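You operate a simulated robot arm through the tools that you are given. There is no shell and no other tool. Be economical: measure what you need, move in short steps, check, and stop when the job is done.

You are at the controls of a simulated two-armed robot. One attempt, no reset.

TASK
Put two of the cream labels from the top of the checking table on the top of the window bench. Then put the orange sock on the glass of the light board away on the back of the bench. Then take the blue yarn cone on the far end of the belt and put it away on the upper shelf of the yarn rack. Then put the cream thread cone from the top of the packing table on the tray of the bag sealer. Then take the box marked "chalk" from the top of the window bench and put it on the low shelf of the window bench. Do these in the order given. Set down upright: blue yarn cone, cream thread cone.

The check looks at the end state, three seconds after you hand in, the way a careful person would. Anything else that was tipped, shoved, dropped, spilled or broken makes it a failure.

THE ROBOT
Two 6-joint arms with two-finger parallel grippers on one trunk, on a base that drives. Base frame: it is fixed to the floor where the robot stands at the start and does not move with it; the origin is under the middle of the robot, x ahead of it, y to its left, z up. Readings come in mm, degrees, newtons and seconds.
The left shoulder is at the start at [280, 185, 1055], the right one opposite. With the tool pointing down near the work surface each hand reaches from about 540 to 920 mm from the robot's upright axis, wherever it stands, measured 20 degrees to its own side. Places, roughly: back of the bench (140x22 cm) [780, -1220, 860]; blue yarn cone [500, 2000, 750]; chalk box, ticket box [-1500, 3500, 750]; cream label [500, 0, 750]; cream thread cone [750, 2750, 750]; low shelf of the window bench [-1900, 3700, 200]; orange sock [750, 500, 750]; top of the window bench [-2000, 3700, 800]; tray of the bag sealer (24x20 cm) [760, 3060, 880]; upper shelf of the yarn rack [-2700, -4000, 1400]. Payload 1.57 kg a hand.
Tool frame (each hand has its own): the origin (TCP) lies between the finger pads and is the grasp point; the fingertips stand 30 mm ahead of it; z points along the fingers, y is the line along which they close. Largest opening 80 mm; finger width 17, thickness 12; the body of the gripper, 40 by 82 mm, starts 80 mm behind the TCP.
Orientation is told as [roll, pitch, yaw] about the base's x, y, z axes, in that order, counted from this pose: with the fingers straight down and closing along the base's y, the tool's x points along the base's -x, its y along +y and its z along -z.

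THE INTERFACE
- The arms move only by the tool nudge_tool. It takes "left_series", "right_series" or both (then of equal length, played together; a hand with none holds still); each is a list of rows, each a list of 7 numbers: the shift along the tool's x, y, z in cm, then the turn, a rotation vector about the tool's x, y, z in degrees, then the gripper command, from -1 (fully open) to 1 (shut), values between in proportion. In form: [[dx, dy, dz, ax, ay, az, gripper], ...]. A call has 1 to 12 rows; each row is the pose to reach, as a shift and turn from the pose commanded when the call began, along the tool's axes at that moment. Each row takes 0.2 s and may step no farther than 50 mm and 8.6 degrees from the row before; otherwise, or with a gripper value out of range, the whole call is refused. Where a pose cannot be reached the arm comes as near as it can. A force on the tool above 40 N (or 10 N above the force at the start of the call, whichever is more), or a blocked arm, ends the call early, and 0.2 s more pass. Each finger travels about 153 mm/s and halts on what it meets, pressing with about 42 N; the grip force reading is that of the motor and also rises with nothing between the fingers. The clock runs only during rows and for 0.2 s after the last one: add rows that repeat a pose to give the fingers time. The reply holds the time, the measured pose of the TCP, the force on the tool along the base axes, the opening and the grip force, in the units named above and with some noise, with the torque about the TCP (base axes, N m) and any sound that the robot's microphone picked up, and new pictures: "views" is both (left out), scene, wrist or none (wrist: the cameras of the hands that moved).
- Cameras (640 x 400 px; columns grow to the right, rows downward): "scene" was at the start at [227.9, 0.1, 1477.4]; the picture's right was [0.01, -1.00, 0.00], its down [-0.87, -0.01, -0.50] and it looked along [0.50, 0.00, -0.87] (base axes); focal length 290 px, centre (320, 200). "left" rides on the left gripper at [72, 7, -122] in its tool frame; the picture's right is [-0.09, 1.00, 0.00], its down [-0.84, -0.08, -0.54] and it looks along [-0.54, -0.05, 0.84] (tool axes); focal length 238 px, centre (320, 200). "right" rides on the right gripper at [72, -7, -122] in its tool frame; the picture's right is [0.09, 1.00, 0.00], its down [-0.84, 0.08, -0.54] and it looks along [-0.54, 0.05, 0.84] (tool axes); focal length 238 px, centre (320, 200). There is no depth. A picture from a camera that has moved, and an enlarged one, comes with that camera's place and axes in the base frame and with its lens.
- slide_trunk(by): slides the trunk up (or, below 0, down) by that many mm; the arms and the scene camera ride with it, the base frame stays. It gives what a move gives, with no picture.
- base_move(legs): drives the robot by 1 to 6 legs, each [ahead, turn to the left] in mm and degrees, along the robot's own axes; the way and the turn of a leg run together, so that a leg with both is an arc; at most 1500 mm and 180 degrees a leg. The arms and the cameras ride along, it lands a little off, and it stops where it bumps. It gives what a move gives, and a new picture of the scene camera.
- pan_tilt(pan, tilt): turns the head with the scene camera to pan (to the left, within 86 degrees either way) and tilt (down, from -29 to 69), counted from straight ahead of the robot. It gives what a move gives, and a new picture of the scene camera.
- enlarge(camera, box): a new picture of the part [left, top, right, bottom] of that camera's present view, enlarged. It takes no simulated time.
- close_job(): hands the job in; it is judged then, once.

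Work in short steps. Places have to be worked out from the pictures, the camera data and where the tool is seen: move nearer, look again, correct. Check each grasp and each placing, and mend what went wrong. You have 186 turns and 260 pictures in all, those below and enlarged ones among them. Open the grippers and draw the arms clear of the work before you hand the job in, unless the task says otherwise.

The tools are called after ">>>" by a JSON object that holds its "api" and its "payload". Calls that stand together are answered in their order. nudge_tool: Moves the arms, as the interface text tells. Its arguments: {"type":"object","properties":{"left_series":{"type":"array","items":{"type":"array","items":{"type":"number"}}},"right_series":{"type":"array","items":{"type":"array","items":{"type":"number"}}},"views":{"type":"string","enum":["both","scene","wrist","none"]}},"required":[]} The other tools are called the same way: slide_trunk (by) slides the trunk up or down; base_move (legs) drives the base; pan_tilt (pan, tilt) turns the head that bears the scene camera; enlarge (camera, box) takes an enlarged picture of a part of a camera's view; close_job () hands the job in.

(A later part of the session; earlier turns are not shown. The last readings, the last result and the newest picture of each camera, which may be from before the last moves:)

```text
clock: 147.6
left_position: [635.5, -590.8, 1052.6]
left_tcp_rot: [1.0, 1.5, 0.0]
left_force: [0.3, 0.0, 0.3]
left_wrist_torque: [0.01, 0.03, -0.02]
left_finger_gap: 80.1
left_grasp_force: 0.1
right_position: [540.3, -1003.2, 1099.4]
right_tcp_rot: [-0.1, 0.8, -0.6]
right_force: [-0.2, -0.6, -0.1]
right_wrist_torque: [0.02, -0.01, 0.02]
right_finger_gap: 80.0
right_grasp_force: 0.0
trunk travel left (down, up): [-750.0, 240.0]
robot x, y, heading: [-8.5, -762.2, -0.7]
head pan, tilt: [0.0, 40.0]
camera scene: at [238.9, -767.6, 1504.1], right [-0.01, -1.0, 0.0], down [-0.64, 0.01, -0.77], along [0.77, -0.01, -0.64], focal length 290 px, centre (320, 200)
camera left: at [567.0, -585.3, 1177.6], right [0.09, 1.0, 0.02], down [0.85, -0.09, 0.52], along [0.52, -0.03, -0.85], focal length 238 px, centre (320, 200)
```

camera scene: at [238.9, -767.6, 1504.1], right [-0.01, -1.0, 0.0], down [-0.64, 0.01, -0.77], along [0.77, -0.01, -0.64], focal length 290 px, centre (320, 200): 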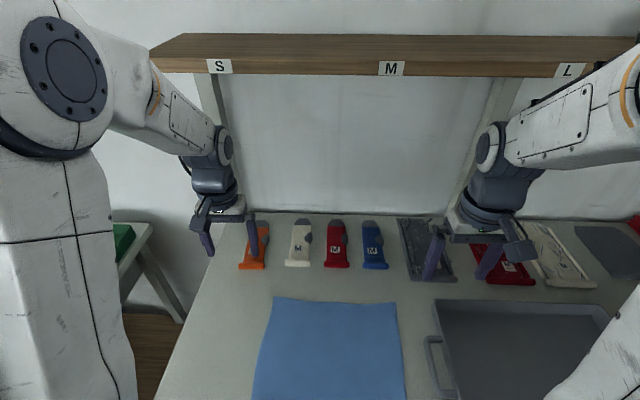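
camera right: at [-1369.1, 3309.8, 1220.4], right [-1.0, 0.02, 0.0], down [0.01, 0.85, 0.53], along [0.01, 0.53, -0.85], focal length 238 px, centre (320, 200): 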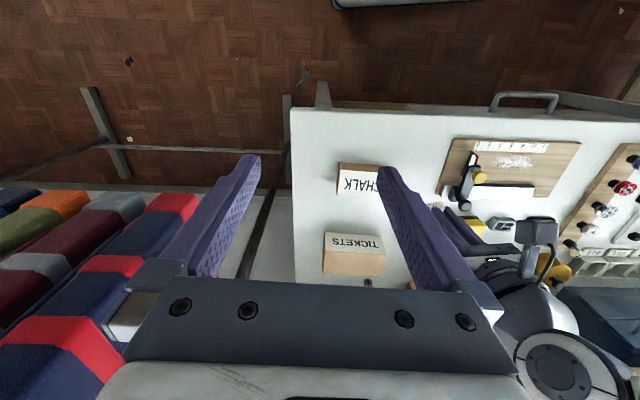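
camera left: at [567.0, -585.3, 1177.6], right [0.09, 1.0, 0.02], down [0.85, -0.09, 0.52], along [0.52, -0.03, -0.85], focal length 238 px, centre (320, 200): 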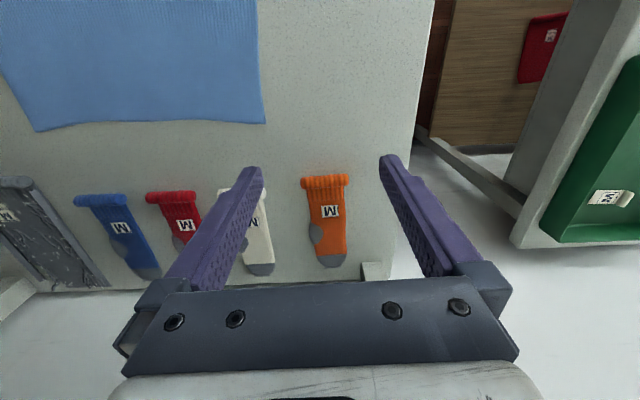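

Sock placed. Next the blue yarn cone: back off, turn to the aisle, drive part-way and check drift.

>>> {"api": "base_move", "payload": {"legs": [[-150, 0], [0, 90], [1500, 0]]}}

```text
clock: 159.6
left_position: [-401.8, 1312.6, 1053.0]
left_tcp_rot: [1.0, 1.4, 93.0]
left_force: [-0.6, -0.6, -0.1]
left_wrist_torque: [0.03, -0.01, 0.02]
left_finger_gap: 80.1
left_grasp_force: 0.1
right_position: [16.3, 1239.7, 1100.4]
right_tcp_rot: [-0.1, 0.7, 92.4]
right_force: [0.8, 0.4, -0.6]
right_wrist_torque: [-0.01, -0.02, -0.02]
right_finger_gap: 79.9
right_grasp_force: 0.1
trunk travel left (down, up): [-750.0, 240.0]
robot x, y, heading: [-194.2, 683.1, 92.4]
head pan, tilt: [0.0, 40.0]
camera scene: at [-202.9, 924.1, 1504.2], right [1.0, 0.04, 0.0], down [0.03, -0.64, -0.77], along [-0.03, 0.77, -0.64], focal length 290 px, centre (320, 200)
```

scene: 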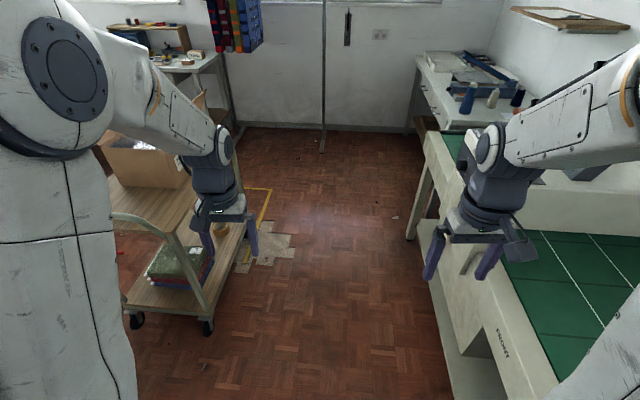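

On track. Continue to y≈2280 and turn right to face the belt's far end.

>>> {"api": "base_move", "payload": {"legs": [[1500, -2], [90, 0], [0, -90.4]]}}

```text
clock: 171.7
left_position: [427.0, 2484.8, 1053.0]
left_tcp_rot: [1.0, 1.4, -0.3]
left_force: [0.5, 0.9, -1.2]
left_wrist_torque: [-0.01, -0.04, 0.0]
left_finger_gap: 79.9
left_grasp_force: 0.0
right_position: [328.1, 2071.2, 1099.5]
right_tcp_rot: [-0.2, 0.7, -1.1]
right_force: [0.0, -1.0, 0.1]
right_wrist_torque: [0.0, -0.03, -0.02]
right_finger_gap: 80.1
right_grasp_force: 0.0
trunk travel left (down, up): [-750.0, 240.0]
robot x, y, heading: [-218.9, 2317.5, -1.0]
head pan, tilt: [0.0, 40.0]
camera scene: at [28.9, 2310.3, 1504.2], right [-0.02, -1.0, 0.0], down [-0.64, 0.01, -0.77], along [0.77, -0.01, -0.64], focal length 290 px, centre (320, 200)
```

scene: 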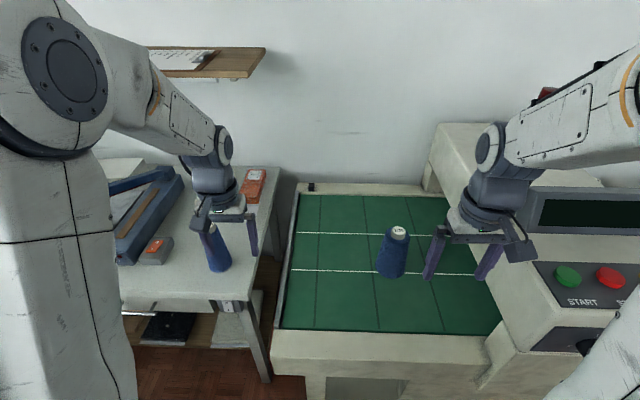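

Cone about (555,2088), base z≈780, ~160 tall. Enlarge to measure its widths.

>>> {"api": "enlarge", "payload": {"camera": "scene", "box": [340, 210, 440, 290]}}

```text
5.00 times, centred on (390, 250) of scene
camera zoom: at [28.9, 2310.3, 1504.2], right [-0.02, -1.0, 0.0], down [-0.64, 0.01, -0.77], along [0.77, -0.01, -0.64], focal length 1452 px, centre (-30, -50)
```

zoom: 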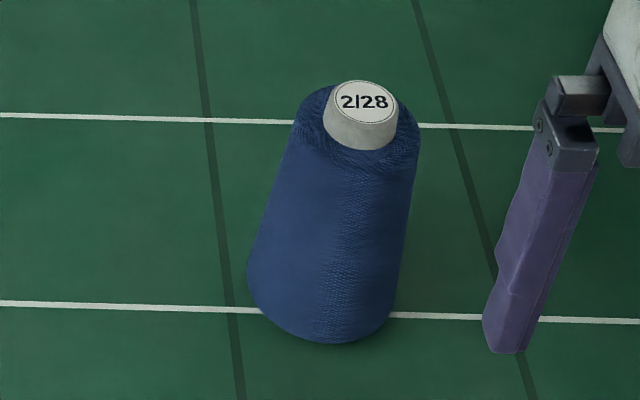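

The cone has a ~39 mm bare core top sticking out ~30 mm. I'll grip that with the fingers near horizontal (needed for the rack shelf). Rotate right hand pitch −70° while moving forward and up.

>>> {"api": "nudge_tool", "payload": {"right_series": [[-2, 0.2, -1, 0, -7.8, 0, -1], [-4, 0.4, -2, 0, -15.6, 0, -1], [-6, 0.6, -3, 0, -23.4, 0, -1], [-8, 0.8, -4, 0, -31.2, 0, -1], [-10, 1.0, -5, 0, -39, 0, -1], [-12, 1.2, -5, 0, -46.8, 0, -1], [-14, 1.4, -5, 0, -54.6, 0, -1], [-16, 1.6, -5, 0, -62.4, 0, -1], [-17, 1.7, -5, 0, -70.5, 0, -1]]}}

```text
clock: 173.7
left_position: [426.0, 2484.2, 1053.0]
left_tcp_rot: [1.0, 1.4, -0.5]
left_force: [0.1, -0.5, -0.4]
left_wrist_torque: [0.01, 0.03, 0.01]
left_finger_gap: 80.0
left_grasp_force: 0.0
right_position: [500.4, 2071.3, 1152.3]
right_tcp_rot: [-0.2, -69.6, -0.2]
right_force: [0.8, -1.6, 0.6]
right_wrist_torque: [0.05, 0.02, 0.11]
right_finger_gap: 80.0
right_grasp_force: 0.1
right hand out of reach, approached as far as the arm can: row 6, 7, 8, 9
trunk travel left (down, up): [-750.0, 240.0]
robot x, y, heading: [-219.1, 2313.9, -0.9]
head pan, tilt: [0.0, 40.0]
camera scene: at [28.8, 2310.1, 1504.2], right [-0.02, -1.0, 0.0], down [-0.64, 0.01, -0.77], along [0.77, -0.01, -0.64], focal length 290 px, centre (320, 200)
camera right: at [361.3, 2065.5, 1127.0], right [-0.03, 1.0, -0.09], down [-0.22, 0.08, 0.97], along [0.98, 0.04, 0.21], focal length 238 px, centre (320, 200)
```

scene: 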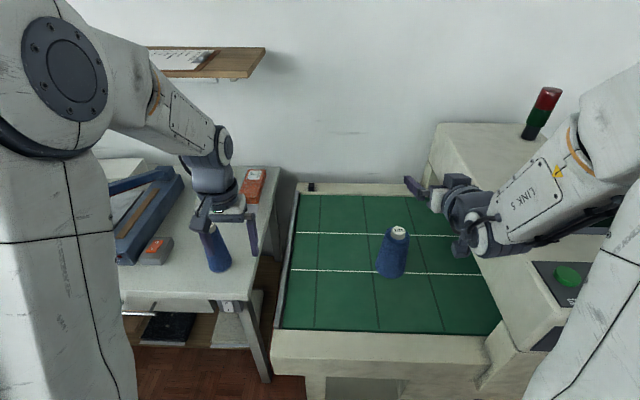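
right: 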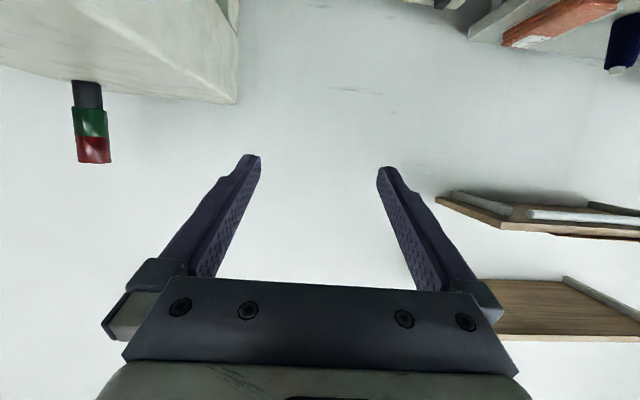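

Pose works. Core top estimated at (581,2089,925). Move above it (TCP (564,2089,1010)) and check in the scene.

>>> {"api": "nudge_tool", "payload": {"right_series": [[2.8, 0.5, 2.8, 0, 0, 0, -1], [5.6, 1, 5.5, 0, 0, 0, -1], [8.4, 1.5, 8.2, 0, 0, 0, -1], [11.1, 1.8, 10.9, 0, 0, 0, -1]], "views": "scene"}}

>>> {"api": "enlarge", "payload": {"camera": "scene", "box": [340, 190, 480, 290]}}

```text
clock: 174.7
left_position: [426.5, 2484.9, 1052.8]
left_tcp_rot: [1.0, 1.5, -0.5]
left_force: [-0.6, 1.0, 0.2]
left_wrist_torque: [-0.04, -0.02, -0.03]
left_finger_gap: 79.8
left_grasp_force: 0.0
right_position: [585.5, 2055.8, 1034.0]
right_tcp_rot: [10.0, -68.4, -9.4]
right_force: [0.0, -0.3, 0.0]
right_wrist_torque: [-0.01, 0.02, 0.04]
right_finger_gap: 80.1
right_grasp_force: 0.0
right hand out of reach, approached as far as the arm can: row 1, 2, 3, 4
trunk travel left (down, up): [-750.0, 240.0]
robot x, y, heading: [-214.9, 2313.3, -1.1]
head pan, tilt: [0.0, 40.0]
camera scene: at [29.0, 2310.2, 1504.2], right [-0.02, -1.0, 0.0], down [-0.64, 0.01, -0.77], along [0.77, -0.01, -0.64], focal length 290 px, centre (320, 200)
```

scene: 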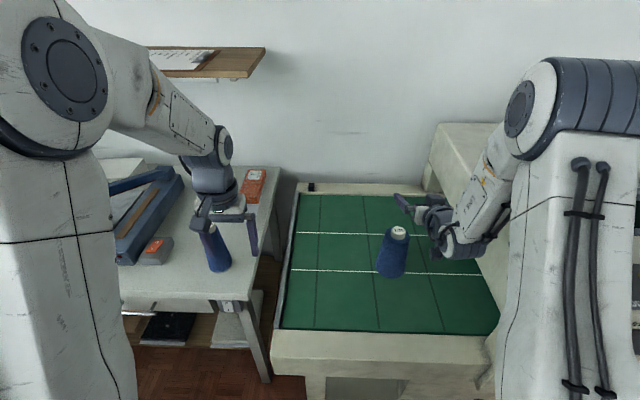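

```text
4.00 times, centred on (410, 240) of scene
camera zoom: at [29.0, 2310.2, 1504.2], right [-0.02, -1.0, 0.0], down [-0.64, 0.01, -0.77], along [0.77, -0.01, -0.64], focal length 1162 px, centre (-40, 40)
```

zoom: 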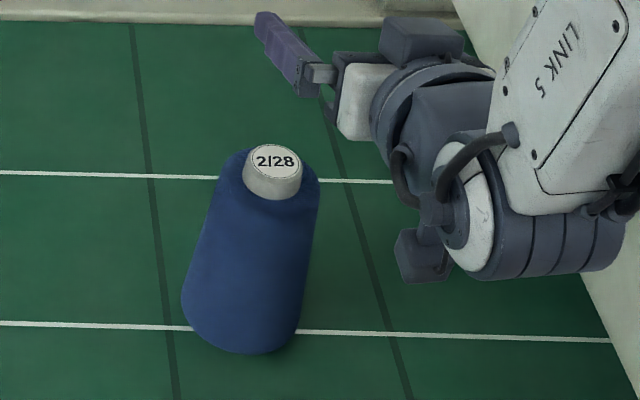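

The arm is too folded here; the base is too close. Back up 120 mm so the arm can stretch, and use a −55° tilt.

>>> {"api": "base_move", "payload": {"legs": [[-120, 0]]}}

```text
clock: 176.0
left_position: [304.1, 2486.1, 1051.8]
left_tcp_rot: [1.0, 1.5, -0.5]
left_force: [-0.1, -0.1, 0.0]
left_wrist_torque: [0.0, 0.03, 0.0]
left_finger_gap: 79.9
left_grasp_force: 0.0
right_position: [461.2, 2056.2, 1035.4]
right_tcp_rot: [9.9, -68.4, -9.5]
right_force: [0.1, 0.5, 0.0]
right_wrist_torque: [-0.02, 0.0, 0.01]
right_finger_gap: 80.1
right_grasp_force: 0.1
trunk travel left (down, up): [-750.0, 240.0]
robot x, y, heading: [-338.0, 2317.8, -1.2]
head pan, tilt: [0.0, 40.0]
camera scene: at [-93.7, 2312.0, 1504.1], right [-0.02, -1.0, 0.0], down [-0.64, 0.01, -0.77], along [0.77, -0.01, -0.64], focal length 290 px, centre (320, 200)
```

scene: 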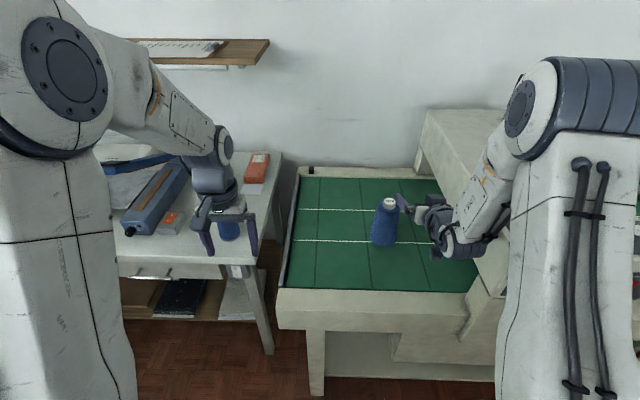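

Core top refined: ≈(577,2090,930). First straighten orientation to pitch −55°.

>>> {"api": "nudge_tool", "payload": {"right_series": [[0, 0, 0, 0.6, 6.7, -1.6, -1], [0, 0, 0, 1.2, 13.4, -3.3, -1], [0, 0, 0, 1.2, 13.4, -3.3, -1]], "views": "none"}}

```text
clock: 176.8
left_position: [304.9, 2485.2, 1053.5]
left_tcp_rot: [1.0, 1.4, -0.5]
left_force: [0.7, -1.2, -0.1]
left_wrist_torque: [0.0, 0.02, -0.02]
left_finger_gap: 80.2
left_grasp_force: 0.1
right_position: [461.6, 2056.2, 1035.3]
right_tcp_rot: [0.3, -55.4, 0.0]
right_force: [-0.1, -0.4, -0.4]
right_wrist_torque: [-0.01, 0.02, -0.01]
right_finger_gap: 80.1
right_grasp_force: 0.1
trunk travel left (down, up): [-750.0, 240.0]
robot x, y, heading: [-341.9, 2316.7, -0.8]
head pan, tilt: [0.0, 40.0]
```

Orientation good. Move to above the core.

>>> {"api": "nudge_tool", "payload": {"right_series": [[-1, 1.2, 3.4, 0, 0, 0, -1], [-2, 2.4, 6.8, 0, 0, 0, -1], [-3.1, 3.4, 10, 0, 0, 0, -1]]}}

>>> {"api": "enlarge", "payload": {"camera": "scene", "box": [340, 160, 440, 260]}}

```text
clock: 177.6
left_position: [304.7, 2485.0, 1052.2]
left_tcp_rot: [1.0, 1.3, -0.5]
left_force: [-0.8, 0.3, -0.2]
left_wrist_torque: [0.04, 0.0, 0.01]
left_finger_gap: 80.1
left_grasp_force: 0.1
right_position: [560.5, 2079.7, 1005.5]
right_tcp_rot: [0.9, -55.2, 0.0]
right_force: [0.5, 0.1, 0.0]
right_wrist_torque: [0.03, -0.01, 0.02]
right_finger_gap: 80.1
right_grasp_force: 0.0
right hand out of reach, approached as far as the arm can: row 2, 3
trunk travel left (down, up): [-750.0, 240.0]
robot x, y, heading: [-338.5, 2324.2, -1.2]
head pan, tilt: [0.0, 40.0]
camera scene: at [-94.3, 2312.0, 1504.2], right [-0.02, -1.0, 0.0], down [-0.64, 0.01, -0.77], along [0.77, -0.01, -0.64], focal length 290 px, centre (320, 200)
camera right: at [419.1, 2070.0, 1016.3], right [-0.07, 1.0, -0.07], down [0.03, 0.07, 1.0], along [1.0, 0.06, -0.04], focal length 238 px, centre (320, 200)
```

scene: 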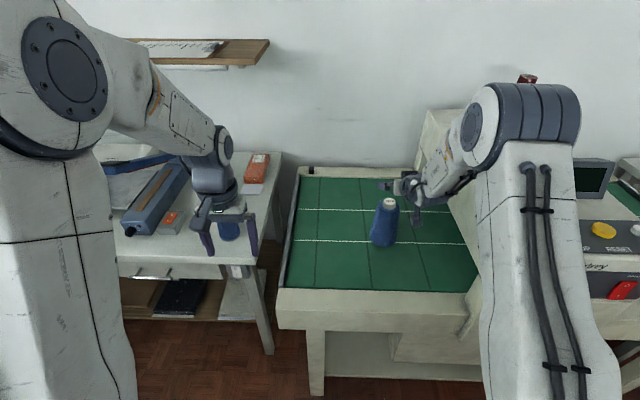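
right: 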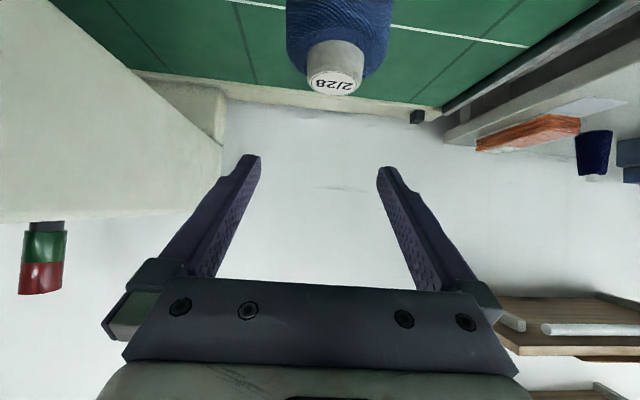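

```text
4.00 times, centred on (390, 210) of scene
camera zoom: at [-94.3, 2312.0, 1504.2], right [-0.02, -1.0, 0.0], down [-0.64, 0.01, -0.77], along [0.77, -0.01, -0.64], focal length 1162 px, centre (40, 160)
```

zoom: 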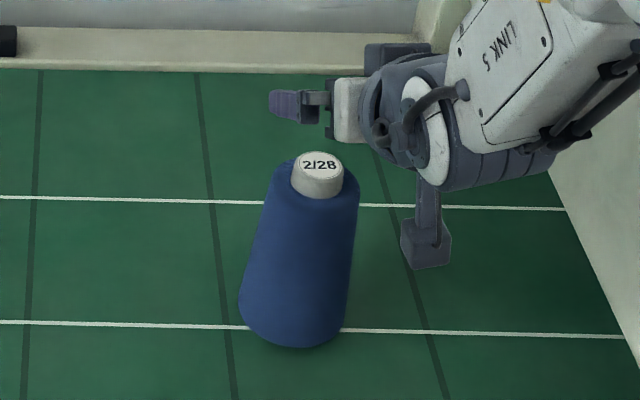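

Core is between the fingers laterally (~7 mm off). Lower 40 mm and request +8 mm in y to see whether reach improves.

>>> {"api": "nudge_tool", "payload": {"right_series": [[1.7, 0.8, 1.1, 0, 0, 0, -1], [3.3, 0.8, 2.3, 0, 0, 0, -1]], "views": "wrist"}}

```text
clock: 178.2
left_position: [304.2, 2486.7, 1051.8]
left_tcp_rot: [1.0, 1.4, -0.5]
left_force: [0.6, 0.8, 0.1]
left_wrist_torque: [-0.04, 0.01, -0.03]
left_finger_gap: 80.2
left_grasp_force: 0.0
right_position: [556.1, 2065.9, 962.7]
right_tcp_rot: [0.9, -55.3, 0.0]
right_force: [-0.7, -0.5, -0.5]
right_wrist_torque: [-0.01, 0.02, 0.03]
right_finger_gap: 80.0
right_grasp_force: 0.0
right hand out of reach, approached as far as the arm can: row 1, 2
trunk travel left (down, up): [-750.0, 240.0]
robot x, y, heading: [-343.3, 2317.3, -1.2]
head pan, tilt: [0.0, 40.0]
camera right: at [415.9, 2057.5, 972.8], right [-0.07, 1.0, -0.07], down [0.03, 0.07, 1.0], along [1.0, 0.06, -0.04], focal length 238 px, centre (320, 200)
```

right: 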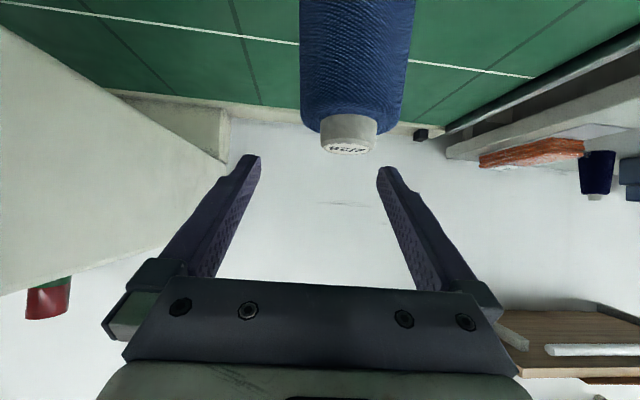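

Lateral reach shrinks as the hand goes lower relative to the shoulder. I'll raise the hand ~150 mm, then lower the trunk by the same amount.

>>> {"api": "nudge_tool", "payload": {"right_series": [[-3.2, 0, -2, 0, 0, 0, -1], [-6.4, 0.8, -4, 0, 0, 0, -1], [-9.6, 1.6, -6, 0, 0, 0, -1], [-12.7, 2.4, -8, 0, 0, 0, -1], [-12.7, 2.4, -8, 0, 0, 0, -1]], "views": "none"}}

>>> {"api": "slide_trunk", "payload": {"by": -120}}

```text
clock: 179.4
left_position: [303.3, 2486.0, 1053.1]
left_tcp_rot: [1.0, 1.4, -0.5]
left_force: [-0.5, 0.0, -0.3]
left_wrist_torque: [0.01, -0.02, -0.03]
left_finger_gap: 79.8
left_grasp_force: 0.0
right_position: [562.4, 2092.4, 1117.0]
right_tcp_rot: [0.3, -55.3, 0.1]
right_force: [0.4, 0.2, 0.5]
right_wrist_torque: [0.0, -0.03, -0.01]
right_finger_gap: 80.2
right_grasp_force: 0.0
trunk travel left (down, up): [-750.0, 240.0]
robot x, y, heading: [-341.5, 2318.1, -1.2]
head pan, tilt: [0.0, 40.0]
```

```text
clock: 180.9
left_position: [303.1, 2485.3, 933.0]
left_tcp_rot: [1.0, 1.4, -0.6]
left_force: [0.3, 0.0, 0.7]
left_wrist_torque: [0.05, -0.02, 0.04]
left_finger_gap: 79.9
left_grasp_force: 0.1
right_position: [562.7, 2092.8, 996.8]
right_tcp_rot: [0.3, -55.5, 0.1]
right_force: [-0.3, 0.9, -0.5]
right_wrist_torque: [-0.01, 0.01, 0.03]
right_finger_gap: 80.1
right_grasp_force: 0.0
trunk travel left (down, up): [-630.0, 360.0]
robot x, y, heading: [-337.2, 2317.8, -0.8]
head pan, tilt: [0.0, 40.0]
```

Lower another 45 mm by trunk and look.

>>> {"api": "slide_trunk", "payload": {"by": -45}}

>>> {"api": "nudge_tool", "payload": {"right_series": [[0, 0, 0, 0, 0, 0, -1]]}}

>>> {"api": "enlarge", "payload": {"camera": "scene", "box": [340, 120, 440, 220]}}

```text
clock: 181.8
left_position: [305.2, 2484.9, 888.4]
left_tcp_rot: [1.0, 1.4, -0.5]
left_force: [-0.1, 0.6, -0.2]
left_wrist_torque: [0.01, 0.02, 0.02]
left_finger_gap: 80.2
left_grasp_force: 0.0
right_position: [562.2, 2092.6, 952.8]
right_tcp_rot: [0.3, -55.4, 0.1]
right_force: [1.1, 0.1, -0.1]
right_wrist_torque: [-0.03, 0.01, -0.04]
right_finger_gap: 79.9
right_grasp_force: 0.0
trunk travel left (down, up): [-585.0, 405.0]
robot x, y, heading: [-340.8, 2317.9, -1.1]
head pan, tilt: [0.0, 40.0]
```

```text
clock: 182.2
left_position: [304.7, 2485.9, 888.4]
left_tcp_rot: [1.0, 1.4, -0.6]
left_force: [0.2, 0.4, 0.0]
left_wrist_torque: [0.0, 0.0, -0.01]
left_finger_gap: 80.0
left_grasp_force: 0.1
right_position: [562.3, 2091.5, 952.2]
right_tcp_rot: [0.3, -55.5, 0.1]
right_force: [0.3, -0.4, -0.1]
right_wrist_torque: [0.0, 0.01, 0.04]
right_finger_gap: 80.2
right_grasp_force: 0.1
trunk travel left (down, up): [-585.0, 405.0]
robot x, y, heading: [-343.3, 2317.3, -1.1]
head pan, tilt: [0.0, 40.0]
camera scene: at [-94.2, 2312.0, 1339.2], right [-0.02, -1.0, 0.0], down [-0.64, 0.01, -0.77], along [0.77, -0.01, -0.64], focal length 290 px, centre (320, 200)
camera right: at [421.2, 2084.0, 961.6], right [-0.06, 1.0, -0.07], down [0.03, 0.07, 1.0], along [1.0, 0.06, -0.03], focal length 238 px, centre (320, 200)
```

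scene: 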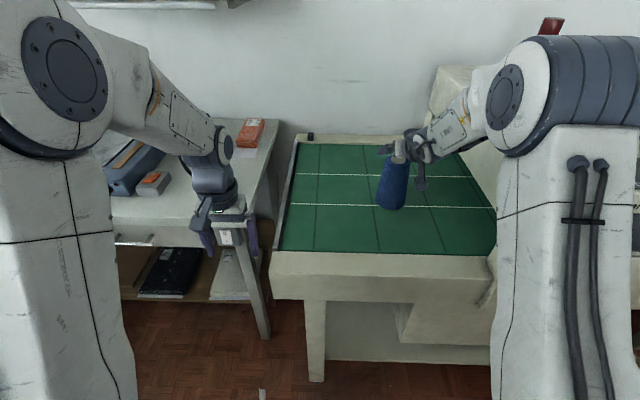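
right: 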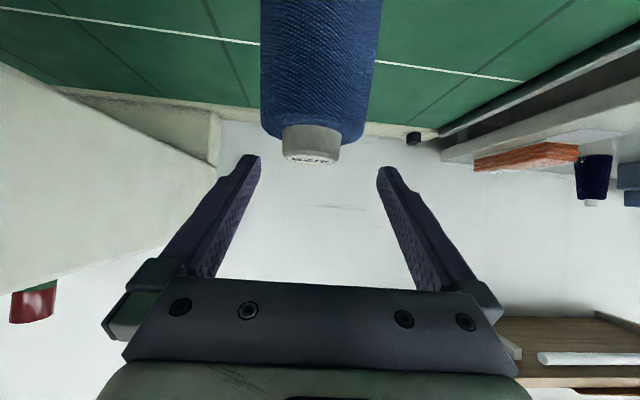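

```text
4.00 times, centred on (390, 170) of scene
camera zoom: at [-94.2, 2312.0, 1339.2], right [-0.02, -1.0, 0.0], down [-0.64, 0.01, -0.77], along [0.77, -0.01, -0.64], focal length 1162 px, centre (40, 320)
```

zoom: 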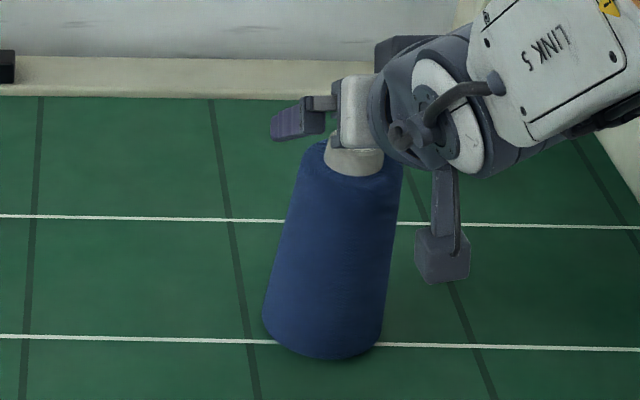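

Core at y≈2086, 906–932 high. Lower 24 mm and shift −4 mm in y.

>>> {"api": "nudge_tool", "payload": {"right_series": [[1, -0.4, 0.7, 0, 0, 0, -1], [2.0, -0.4, 1.4, 0, 0, 0, -1], [2.0, -0.4, 1.4, 0, 0, 0, -1]], "views": "wrist"}}

>>> {"api": "enlarge", "payload": {"camera": "scene", "box": [360, 120, 440, 200]}}

```text
clock: 183.0
left_position: [304.4, 2486.0, 887.8]
left_tcp_rot: [0.9, 1.4, -0.5]
left_force: [-0.1, 0.5, 0.8]
left_wrist_torque: [0.0, 0.0, -0.01]
left_finger_gap: 79.9
left_grasp_force: 0.2
right_position: [563.6, 2088.4, 926.5]
right_tcp_rot: [0.3, -55.3, -0.1]
right_force: [0.0, -0.3, 0.3]
right_wrist_torque: [-0.01, 0.0, 0.0]
right_finger_gap: 79.7
right_grasp_force: 0.1
trunk travel left (down, up): [-585.0, 405.0]
robot x, y, heading: [-338.4, 2315.4, -1.2]
head pan, tilt: [0.0, 40.0]
camera right: at [421.3, 2080.5, 937.6], right [-0.06, 1.0, -0.07], down [0.03, 0.07, 1.0], along [1.0, 0.06, -0.03], focal length 238 px, centre (320, 200)
```

right: 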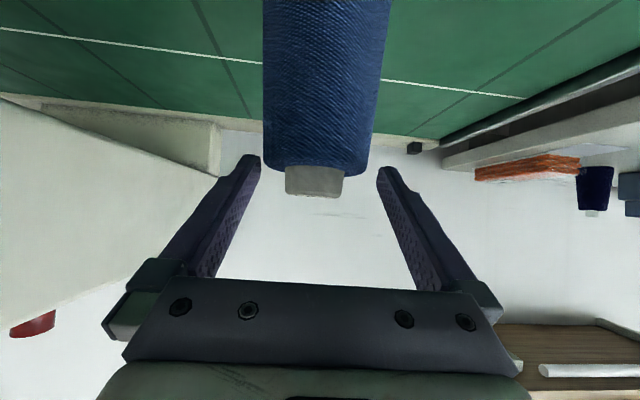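

```text
5.00 times, centred on (400, 160) of scene
camera zoom: at [-94.2, 2312.0, 1339.2], right [-0.02, -1.0, 0.0], down [-0.64, 0.01, -0.77], along [0.77, -0.01, -0.64], focal length 1452 px, centre (-80, 400)
```

zoom: 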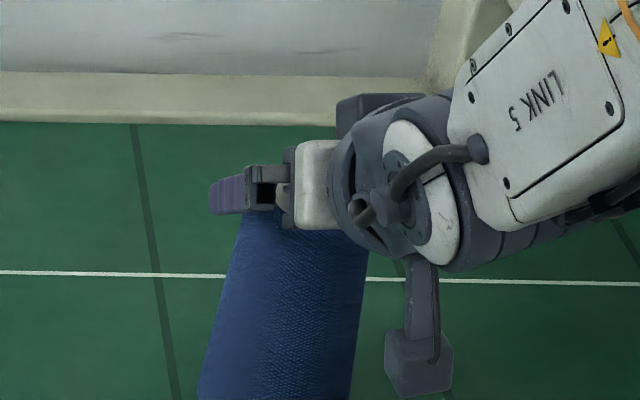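

Fingers slightly low against the yarn shoulder. Raise 8 mm, then close gently on the core.

>>> {"api": "nudge_tool", "payload": {"right_series": [[-0.66, -0.15, -0.45, 0, 0, 0, -1], [-0.66, -0.15, -0.45, 0, 0, 0, -0.4], [-0.66, -0.15, -0.45, 0, 0, 0, 0], [-0.66, -0.15, -0.45, 0, 0, 0, 0.5], [-0.66, -0.15, -0.45, 0, 0, 0, 1], [-0.66, -0.15, -0.45, 0, 0, 0, 1]], "views": "wrist"}}

```text
clock: 184.4
left_position: [304.3, 2486.0, 888.8]
left_tcp_rot: [1.0, 1.4, -0.4]
left_force: [0.7, 0.9, -1.0]
left_wrist_torque: [-0.01, -0.02, 0.02]
left_finger_gap: 79.8
left_grasp_force: 0.1
right_position: [562.7, 2087.3, 935.8]
right_tcp_rot: [0.2, -55.5, -0.1]
right_force: [0.9, -1.8, 5.7]
right_wrist_torque: [-0.16, -0.25, -0.05]
right_finger_gap: 38.4
right_grasp_force: 42.0
trunk travel left (down, up): [-585.0, 405.0]
robot x, y, heading: [-341.8, 2319.3, -0.8]
head pan, tilt: [0.0, 40.0]
camera right: at [421.4, 2079.1, 946.0], right [-0.06, 1.0, -0.07], down [0.03, 0.07, 1.0], along [1.0, 0.06, -0.03], focal length 238 px, centre (320, 200)
```

right: 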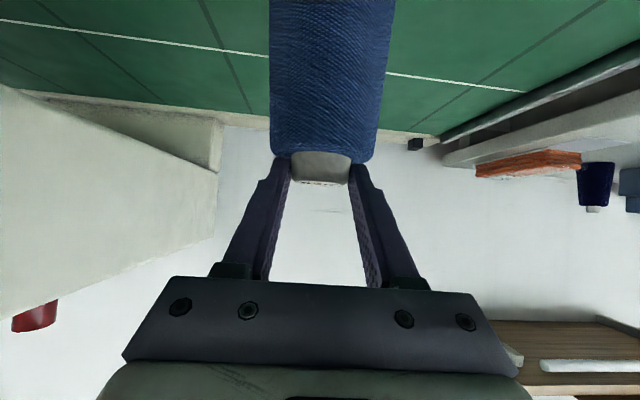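

Core gripped (38.4 mm). Lift 60 mm and check the cone.

>>> {"api": "nudge_tool", "payload": {"right_series": [[-0.8, 0, -0.6, 0, 0, 0, 1], [-2.4, 0, -1.7, 0, 0, 0, 1], [-4.9, 0, -3.4, 0, 0, 0, 1]]}}

```text
clock: 185.2
left_position: [305.3, 2486.0, 887.6]
left_tcp_rot: [1.0, 1.4, -0.4]
left_force: [0.0, -0.4, -0.5]
left_wrist_torque: [0.0, -0.01, 0.03]
left_finger_gap: 80.2
left_grasp_force: 0.0
right_position: [562.3, 2085.6, 992.8]
right_tcp_rot: [0.5, -55.4, -0.1]
right_force: [0.5, 0.1, -2.4]
right_wrist_torque: [0.01, 0.04, -0.01]
right_finger_gap: 38.1
right_grasp_force: 41.8
trunk travel left (down, up): [-585.0, 405.0]
robot x, y, heading: [-343.0, 2317.3, -1.2]
head pan, tilt: [0.0, 40.0]
camera scene: at [-93.9, 2311.9, 1339.1], right [-0.02, -1.0, 0.0], down [-0.64, 0.01, -0.77], along [0.77, -0.01, -0.64], focal length 290 px, centre (320, 200)
camera right: at [421.9, 2078.3, 1003.5], right [-0.06, 1.0, -0.07], down [0.03, 0.07, 1.0], along [1.0, 0.05, -0.03], focal length 238 px, centre (320, 200)
```

scene: 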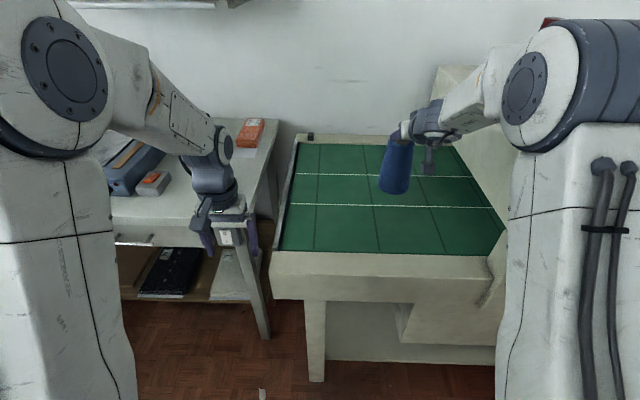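
right: 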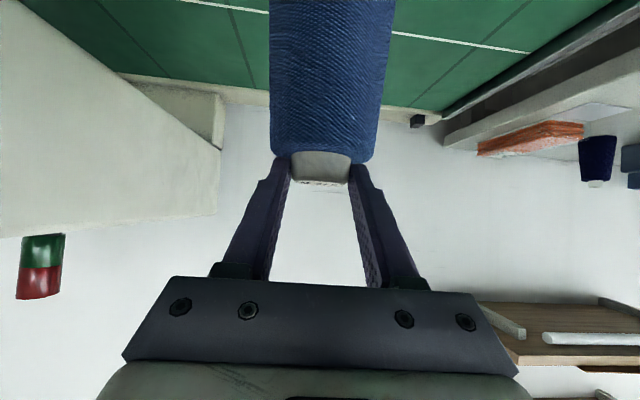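

Cone held. Raise the trunk fully for travel clearance.

>>> {"api": "slide_trunk", "payload": {"by": 400}}

>>> {"api": "nudge_tool", "payload": {"right_series": [[0.5, 0, -3, 0, 0, 0, 1], [1, 0, -6, 0, 0, 0, 1], [1.5, 0, -9, 0, 0, 0, 1]], "views": "scene"}}

```text
clock: 189.0
left_position: [305.0, 2486.6, 1287.6]
left_tcp_rot: [1.1, 1.4, -0.5]
left_force: [-0.4, -0.1, -0.3]
left_wrist_torque: [-0.03, -0.01, -0.03]
left_finger_gap: 80.0
left_grasp_force: 0.0
right_position: [562.8, 2086.1, 1393.3]
right_tcp_rot: [0.3, -55.3, 0.0]
right_force: [0.4, 0.0, -2.2]
right_wrist_torque: [-0.01, 0.04, 0.01]
right_finger_gap: 38.3
right_grasp_force: 42.2
trunk travel left (down, up): [-985.0, 5.0]
robot x, y, heading: [-341.7, 2314.7, -1.4]
head pan, tilt: [0.0, 40.0]
```

```text
clock: 189.8
left_position: [304.2, 2486.1, 1287.4]
left_tcp_rot: [1.0, 1.4, -0.5]
left_force: [-0.1, 0.1, 0.1]
left_wrist_torque: [-0.03, 0.03, -0.01]
left_finger_gap: 80.2
left_grasp_force: 0.0
right_position: [479.2, 2087.4, 1432.9]
right_tcp_rot: [0.3, -55.3, 0.0]
right_force: [0.3, -0.7, -1.7]
right_wrist_torque: [0.03, 0.01, 0.01]
right_finger_gap: 38.7
right_grasp_force: 41.8
trunk travel left (down, up): [-985.0, 5.0]
robot x, y, heading: [-341.6, 2317.8, -0.8]
head pan, tilt: [0.0, 40.0]
camera scene: at [-94.0, 2312.0, 1739.2], right [-0.02, -1.0, 0.0], down [-0.64, 0.01, -0.77], along [0.77, -0.01, -0.64], focal length 290 px, centre (320, 200)
```

scene: 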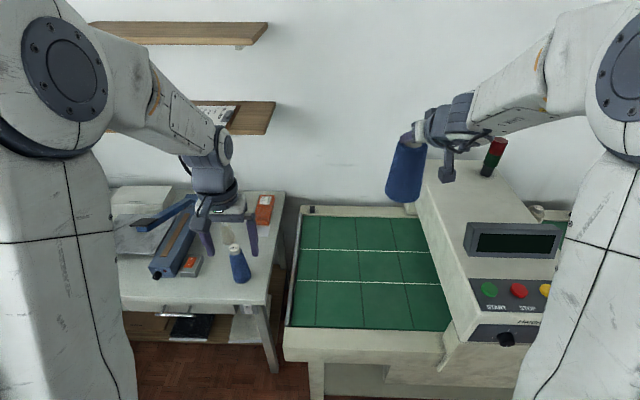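

Cone is clear. Turn into the aisle and drive toward the rack end of the room in stages.

>>> {"api": "base_move", "payload": {"legs": [[140, 0], [0, -89], [1500, 0]]}}

```text
clock: 201.9
left_position: [-5.8, 194.3, 1287.9]
left_tcp_rot: [1.0, 1.4, -88.5]
left_force: [-0.1, 0.1, -0.1]
left_wrist_torque: [-0.02, -0.01, -0.01]
left_finger_gap: 80.2
left_grasp_force: 0.1
right_position: [-398.8, 3.0, 1433.3]
right_tcp_rot: [0.4, -55.3, -87.9]
right_force: [0.0, -0.1, -2.5]
right_wrist_torque: [0.04, 0.02, -0.03]
right_finger_gap: 38.3
right_grasp_force: 42.2
trunk travel left (down, up): [-985.0, 5.0]
robot x, y, heading: [-197.8, 831.7, -88.9]
head pan, tilt: [0.0, 40.0]
camera scene: at [-194.0, 587.0, 1739.1], right [-1.0, -0.02, 0.0], down [-0.01, 0.64, -0.77], along [0.01, -0.77, -0.64], focal length 290 px, centre (320, 200)
```

scene: 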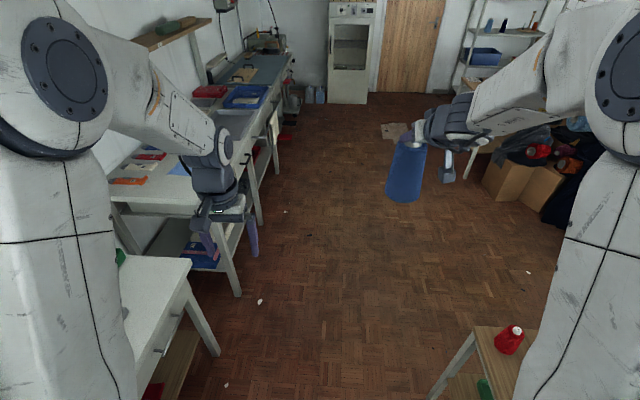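

Aisle clear ahead. Continue.

>>> {"api": "base_move", "payload": {"legs": [[1500, -3], [1400, 0]]}}

>>> {"api": "pan_tilt", "payload": {"pan": -40, "tilt": 30}}

```text
clock: 215.8
left_position: [-107.1, -2684.3, 1288.2]
left_tcp_rot: [0.9, 1.5, -90.9]
left_force: [0.4, 0.1, 0.2]
left_wrist_torque: [0.0, -0.03, 0.01]
left_finger_gap: 79.9
left_grasp_force: 0.0
right_position: [-506.4, -2858.4, 1432.2]
right_tcp_rot: [0.2, -55.3, -90.2]
right_force: [0.4, -0.3, -2.4]
right_wrist_torque: [0.05, 0.0, 0.02]
right_finger_gap: 38.5
right_grasp_force: 41.9
trunk travel left (down, up): [-985.0, 5.0]
robot x, y, heading: [-273.6, -2038.2, -91.5]
head pan, tilt: [0.0, 40.0]
camera scene: at [-277.6, -2284.4, 1739.1], right [-1.0, 0.02, 0.0], down [0.02, 0.64, -0.77], along [-0.02, -0.77, -0.64], focal length 290 px, centre (320, 200)
```

scene: 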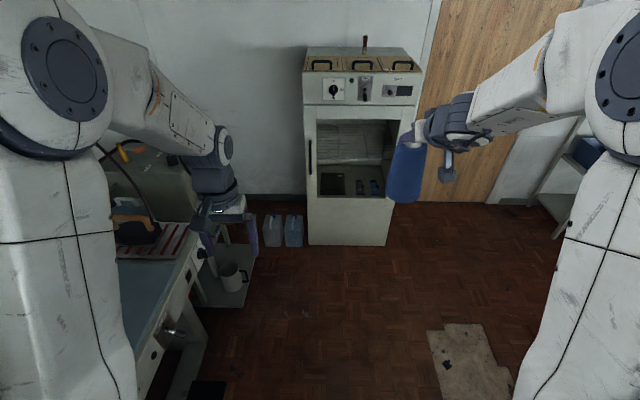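

```text
clock: 216.8
left_position: [-107.1, -2684.5, 1288.4]
left_tcp_rot: [1.0, 1.4, -90.9]
left_force: [-0.8, 0.4, -0.1]
left_wrist_torque: [0.01, 0.02, 0.0]
left_finger_gap: 79.8
left_grasp_force: 0.1
right_position: [-506.7, -2859.0, 1433.3]
right_tcp_rot: [0.3, -55.3, -90.3]
right_force: [-0.1, 0.5, -2.6]
right_wrist_torque: [0.05, 0.0, -0.03]
right_finger_gap: 38.4
right_grasp_force: 42.1
trunk travel left (down, up): [-985.0, 5.0]
robot x, y, heading: [-274.3, -2036.6, -91.8]
head pan, tilt: [-40.0, 30.0]
camera scene: at [-335.2, -2267.3, 1754.5], right [-0.75, 0.66, 0.0], down [0.33, 0.38, -0.87], along [-0.57, -0.65, -0.5], focal length 290 px, centre (320, 200)
```

scene: 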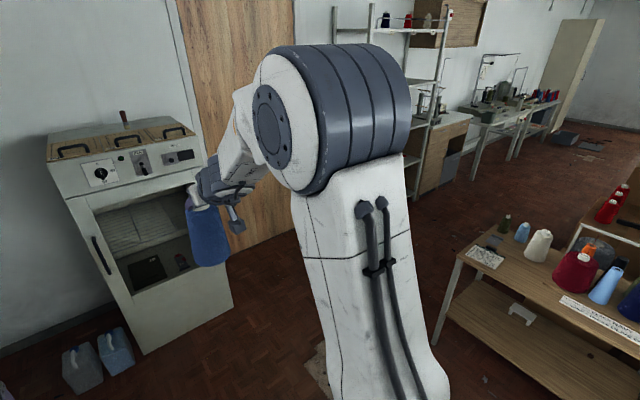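

Side table corner at (-1660,-2630), cabinet front y≈-3830 tall. I'll go diagonally between them, then along −x at y≈−3080.

>>> {"api": "base_move", "payload": {"legs": [[600, 0], [0, -60], [900, 0], [0, -29]]}}

>>> {"api": "pan_tilt", "payload": {"pan": 20, "tilt": 20}}

```text
clock: 228.6
left_position: [-1720.4, -3232.9, 1288.5]
left_tcp_rot: [1.0, 1.4, -179.8]
left_force: [-0.4, 0.9, -0.6]
left_wrist_torque: [-0.03, 0.01, -0.02]
left_finger_gap: 79.7
left_grasp_force: 0.1
right_position: [-1900.4, -2835.9, 1432.6]
right_tcp_rot: [0.3, -55.2, -179.2]
right_force: [-0.6, 0.2, -2.0]
right_wrist_torque: [0.0, -0.03, 0.03]
right_finger_gap: 38.1
right_grasp_force: 41.9
trunk travel left (down, up): [-985.0, 5.0]
robot x, y, heading: [-1075.4, -3054.3, 179.6]
head pan, tilt: [-40.0, 30.0]
camera scene: at [-1305.1, -2996.0, 1754.5], right [0.65, 0.76, 0.0], down [0.38, -0.32, -0.87], along [-0.66, 0.56, -0.5], focal length 290 px, centre (320, 200)
```

scene: 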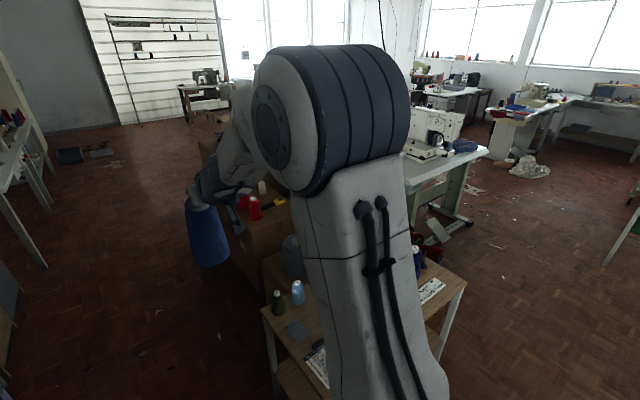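

```text
clock: 229.9
left_position: [-1720.1, -3232.8, 1287.3]
left_tcp_rot: [1.0, 1.4, -179.8]
left_force: [0.6, -0.2, -0.7]
left_wrist_torque: [-0.01, -0.03, -0.03]
left_finger_gap: 80.0
left_grasp_force: 0.1
right_position: [-1901.7, -2836.8, 1433.1]
right_tcp_rot: [0.3, -55.3, -179.3]
right_force: [0.1, 0.2, -3.0]
right_wrist_torque: [-0.01, 0.0, -0.01]
right_finger_gap: 38.0
right_grasp_force: 42.0
trunk travel left (down, up): [-985.0, 5.0]
robot x, y, heading: [-1076.4, -3056.6, 179.5]
head pan, tilt: [20.0, 20.0]
camera scene: at [-1324.0, -3086.0, 1770.6], right [-0.33, 0.94, 0.0], down [0.32, 0.11, -0.94], along [-0.89, -0.31, -0.34], focal length 290 px, centre (320, 200)
```

scene: 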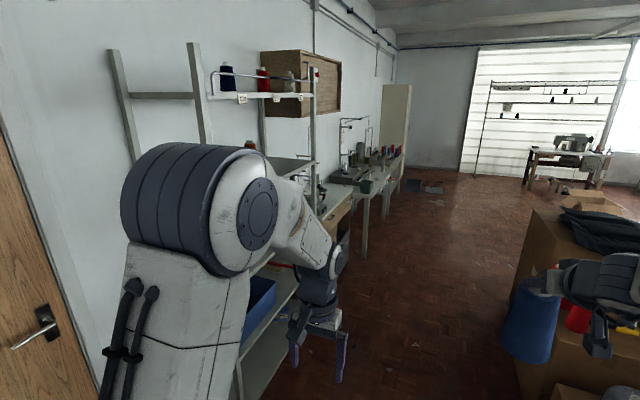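

Rack spans x≈-2070…-3215, front y≈-3800. Drive to x≈-2570 and look at the shelves.

>>> {"api": "base_move", "payload": {"legs": [[1480, 0]]}}

>>> {"api": "pan_tilt", "payload": {"pan": 86, "tilt": 25}}

```text
clock: 237.4
left_position: [-3229.8, -3264.7, 1288.6]
left_tcp_rot: [0.9, 1.4, -178.0]
left_force: [0.3, -0.4, 0.4]
left_wrist_torque: [0.01, 0.03, 0.04]
left_finger_gap: 80.1
left_grasp_force: 0.2
right_position: [-3422.7, -2873.1, 1433.2]
right_tcp_rot: [0.3, -55.2, -177.4]
right_force: [-0.1, -0.1, -1.8]
right_wrist_torque: [-0.02, -0.03, 0.01]
right_finger_gap: 38.0
right_grasp_force: 42.0
trunk travel left (down, up): [-985.0, 5.0]
robot x, y, heading: [-2594.1, -3070.6, -178.9]
head pan, tilt: [20.0, 20.0]
camera scene: at [-2838.2, -3105.6, 1770.6], right [-0.36, 0.93, 0.0], down [0.32, 0.12, -0.94], along [-0.88, -0.34, -0.34], focal length 290 px, centre (320, 200)
```

scene: 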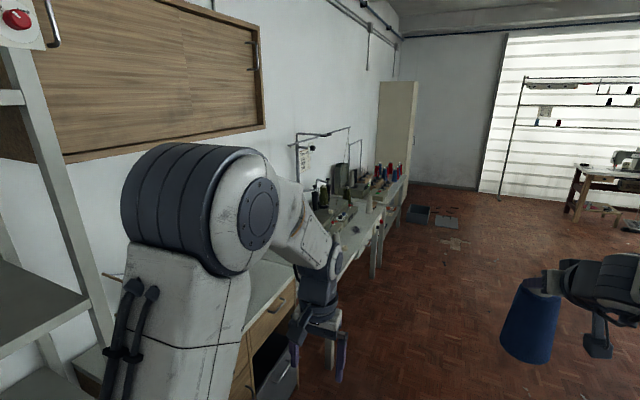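

```text
clock: 238.8
left_position: [-3229.2, -3264.8, 1287.5]
left_tcp_rot: [0.9, 1.4, -178.0]
left_force: [-0.8, -0.5, 0.1]
left_wrist_torque: [0.0, 0.03, 0.02]
left_finger_gap: 80.0
left_grasp_force: 0.0
right_position: [-3421.9, -2875.2, 1433.5]
right_tcp_rot: [0.3, -55.3, -177.4]
right_force: [-0.1, -0.3, -1.7]
right_wrist_torque: [0.03, -0.08, 0.03]
right_finger_gap: 37.7
right_grasp_force: 41.9
trunk travel left (down, up): [-985.0, 5.0]
robot x, y, heading: [-2592.5, -3070.4, -178.4]
head pan, tilt: [85.9, 25.0]
camera scene: at [-2755.9, -3163.8, 1762.5], right [-1.0, 0.05, 0.0], down [0.02, 0.42, -0.91], along [-0.04, -0.91, -0.42], focal length 290 px, centre (320, 200)
```

scene: 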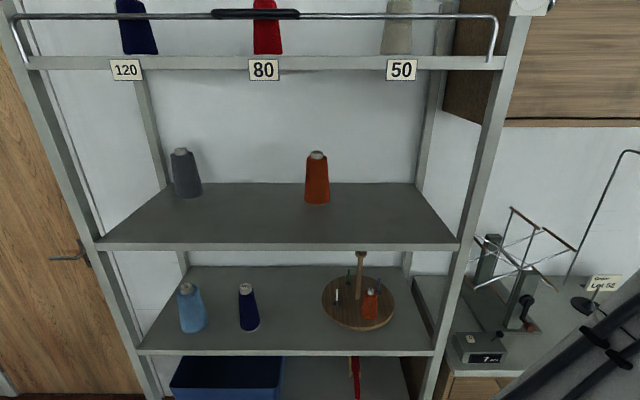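

The shelf at z≈1345 with grey and orange cones is the "upper shelf" (~1400). Before turning I check the space behind (to +y).

>>> {"api": "pan_tilt", "payload": {"pan": -75, "tilt": 45}}

```text
clock: 241.2
left_position: [-3229.5, -3264.5, 1287.2]
left_tcp_rot: [1.0, 1.4, -178.1]
left_force: [0.5, 0.9, -0.3]
left_wrist_torque: [0.0, 0.0, -0.02]
left_finger_gap: 79.8
left_grasp_force: 0.0
right_position: [-3422.8, -2873.1, 1432.7]
right_tcp_rot: [0.3, -55.3, -177.4]
right_force: [-1.1, -0.7, -2.2]
right_wrist_torque: [0.0, -0.07, -0.02]
right_finger_gap: 37.9
right_grasp_force: 42.1
trunk travel left (down, up): [-985.0, 5.0]
robot x, y, heading: [-2593.3, -3066.5, -178.8]
head pan, tilt: [-75.0, 45.0]
camera scene: at [-2774.3, -2993.7, 1731.9], right [0.96, 0.28, 0.0], down [0.2, -0.68, -0.71], along [-0.2, 0.68, -0.71], focal length 290 px, centre (320, 200)
```

scene: 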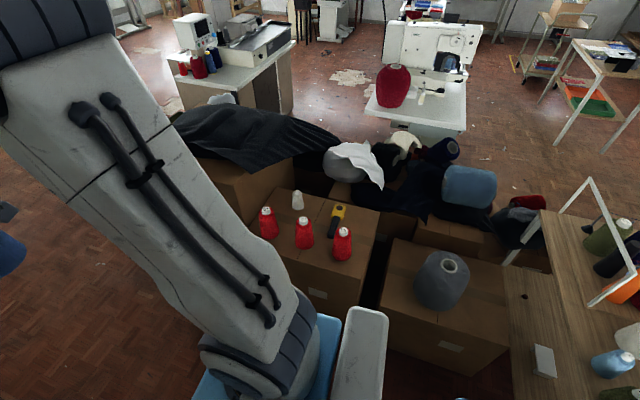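

Boxes' front is at y≈-2350 with table corner (-2090,-2650). Forward 250, turn left 44, back 330, turn left 45 to face the rack at a safe distance.

>>> {"api": "base_move", "payload": {"legs": [[250, 0], [0, 44], [-320, 0], [0, 45]]}}

>>> {"api": "pan_tilt", "payload": {"pan": 0, "tilt": 28}}

```text
clock: 248.9
left_position: [-2430.3, -3488.9, 1288.4]
left_tcp_rot: [0.9, 1.3, -88.5]
left_force: [0.0, 0.7, -0.5]
left_wrist_torque: [0.01, -0.02, 0.01]
left_finger_gap: 79.8
left_grasp_force: 0.1
right_position: [-2823.3, -3676.9, 1434.0]
right_tcp_rot: [0.3, -55.4, -87.9]
right_force: [0.3, 0.0, -2.6]
right_wrist_torque: [0.05, -0.03, -0.02]
right_finger_gap: 37.8
right_grasp_force: 41.8
trunk travel left (down, up): [-985.0, 5.0]
robot x, y, heading: [-2623.1, -2845.5, -89.3]
head pan, tilt: [-75.0, 45.0]
camera scene: at [-2696.6, -3031.9, 1731.9], right [-0.27, 0.96, 0.0], down [0.68, 0.19, -0.71], along [-0.68, -0.19, -0.71], focal length 290 px, centre (320, 200)
```

scene: 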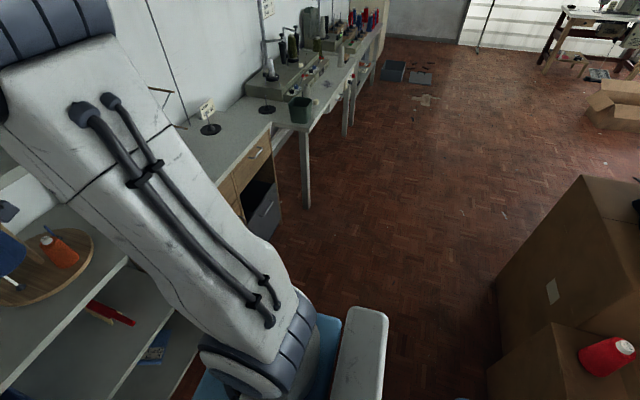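

```text
clock: 250.4
left_position: [-2430.0, -3487.8, 1288.0]
left_tcp_rot: [0.9, 1.3, -88.5]
left_force: [0.3, -0.7, -0.1]
left_wrist_torque: [0.0, 0.03, -0.01]
left_finger_gap: 80.0
left_grasp_force: 0.0
right_position: [-2823.1, -3677.8, 1432.6]
right_tcp_rot: [0.2, -55.3, -87.9]
right_force: [0.0, 0.1, -1.8]
right_wrist_torque: [0.03, -0.02, 0.02]
right_finger_gap: 37.4
right_grasp_force: 41.4
trunk travel left (down, up): [-985.0, 5.0]
robot x, y, heading: [-2620.0, -2852.0, -89.2]
head pan, tilt: [0.0, 28.0]
camera scene: at [-2617.1, -3100.7, 1757.7], right [-1.0, -0.02, 0.0], down [-0.01, 0.47, -0.88], along [0.01, -0.88, -0.47], focal length 290 px, centre (320, 200)
```

scene: 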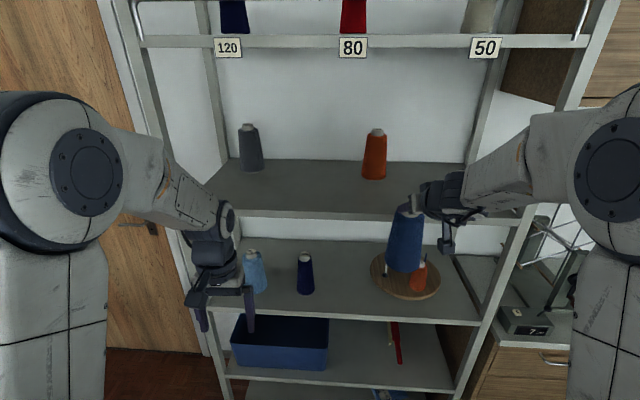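

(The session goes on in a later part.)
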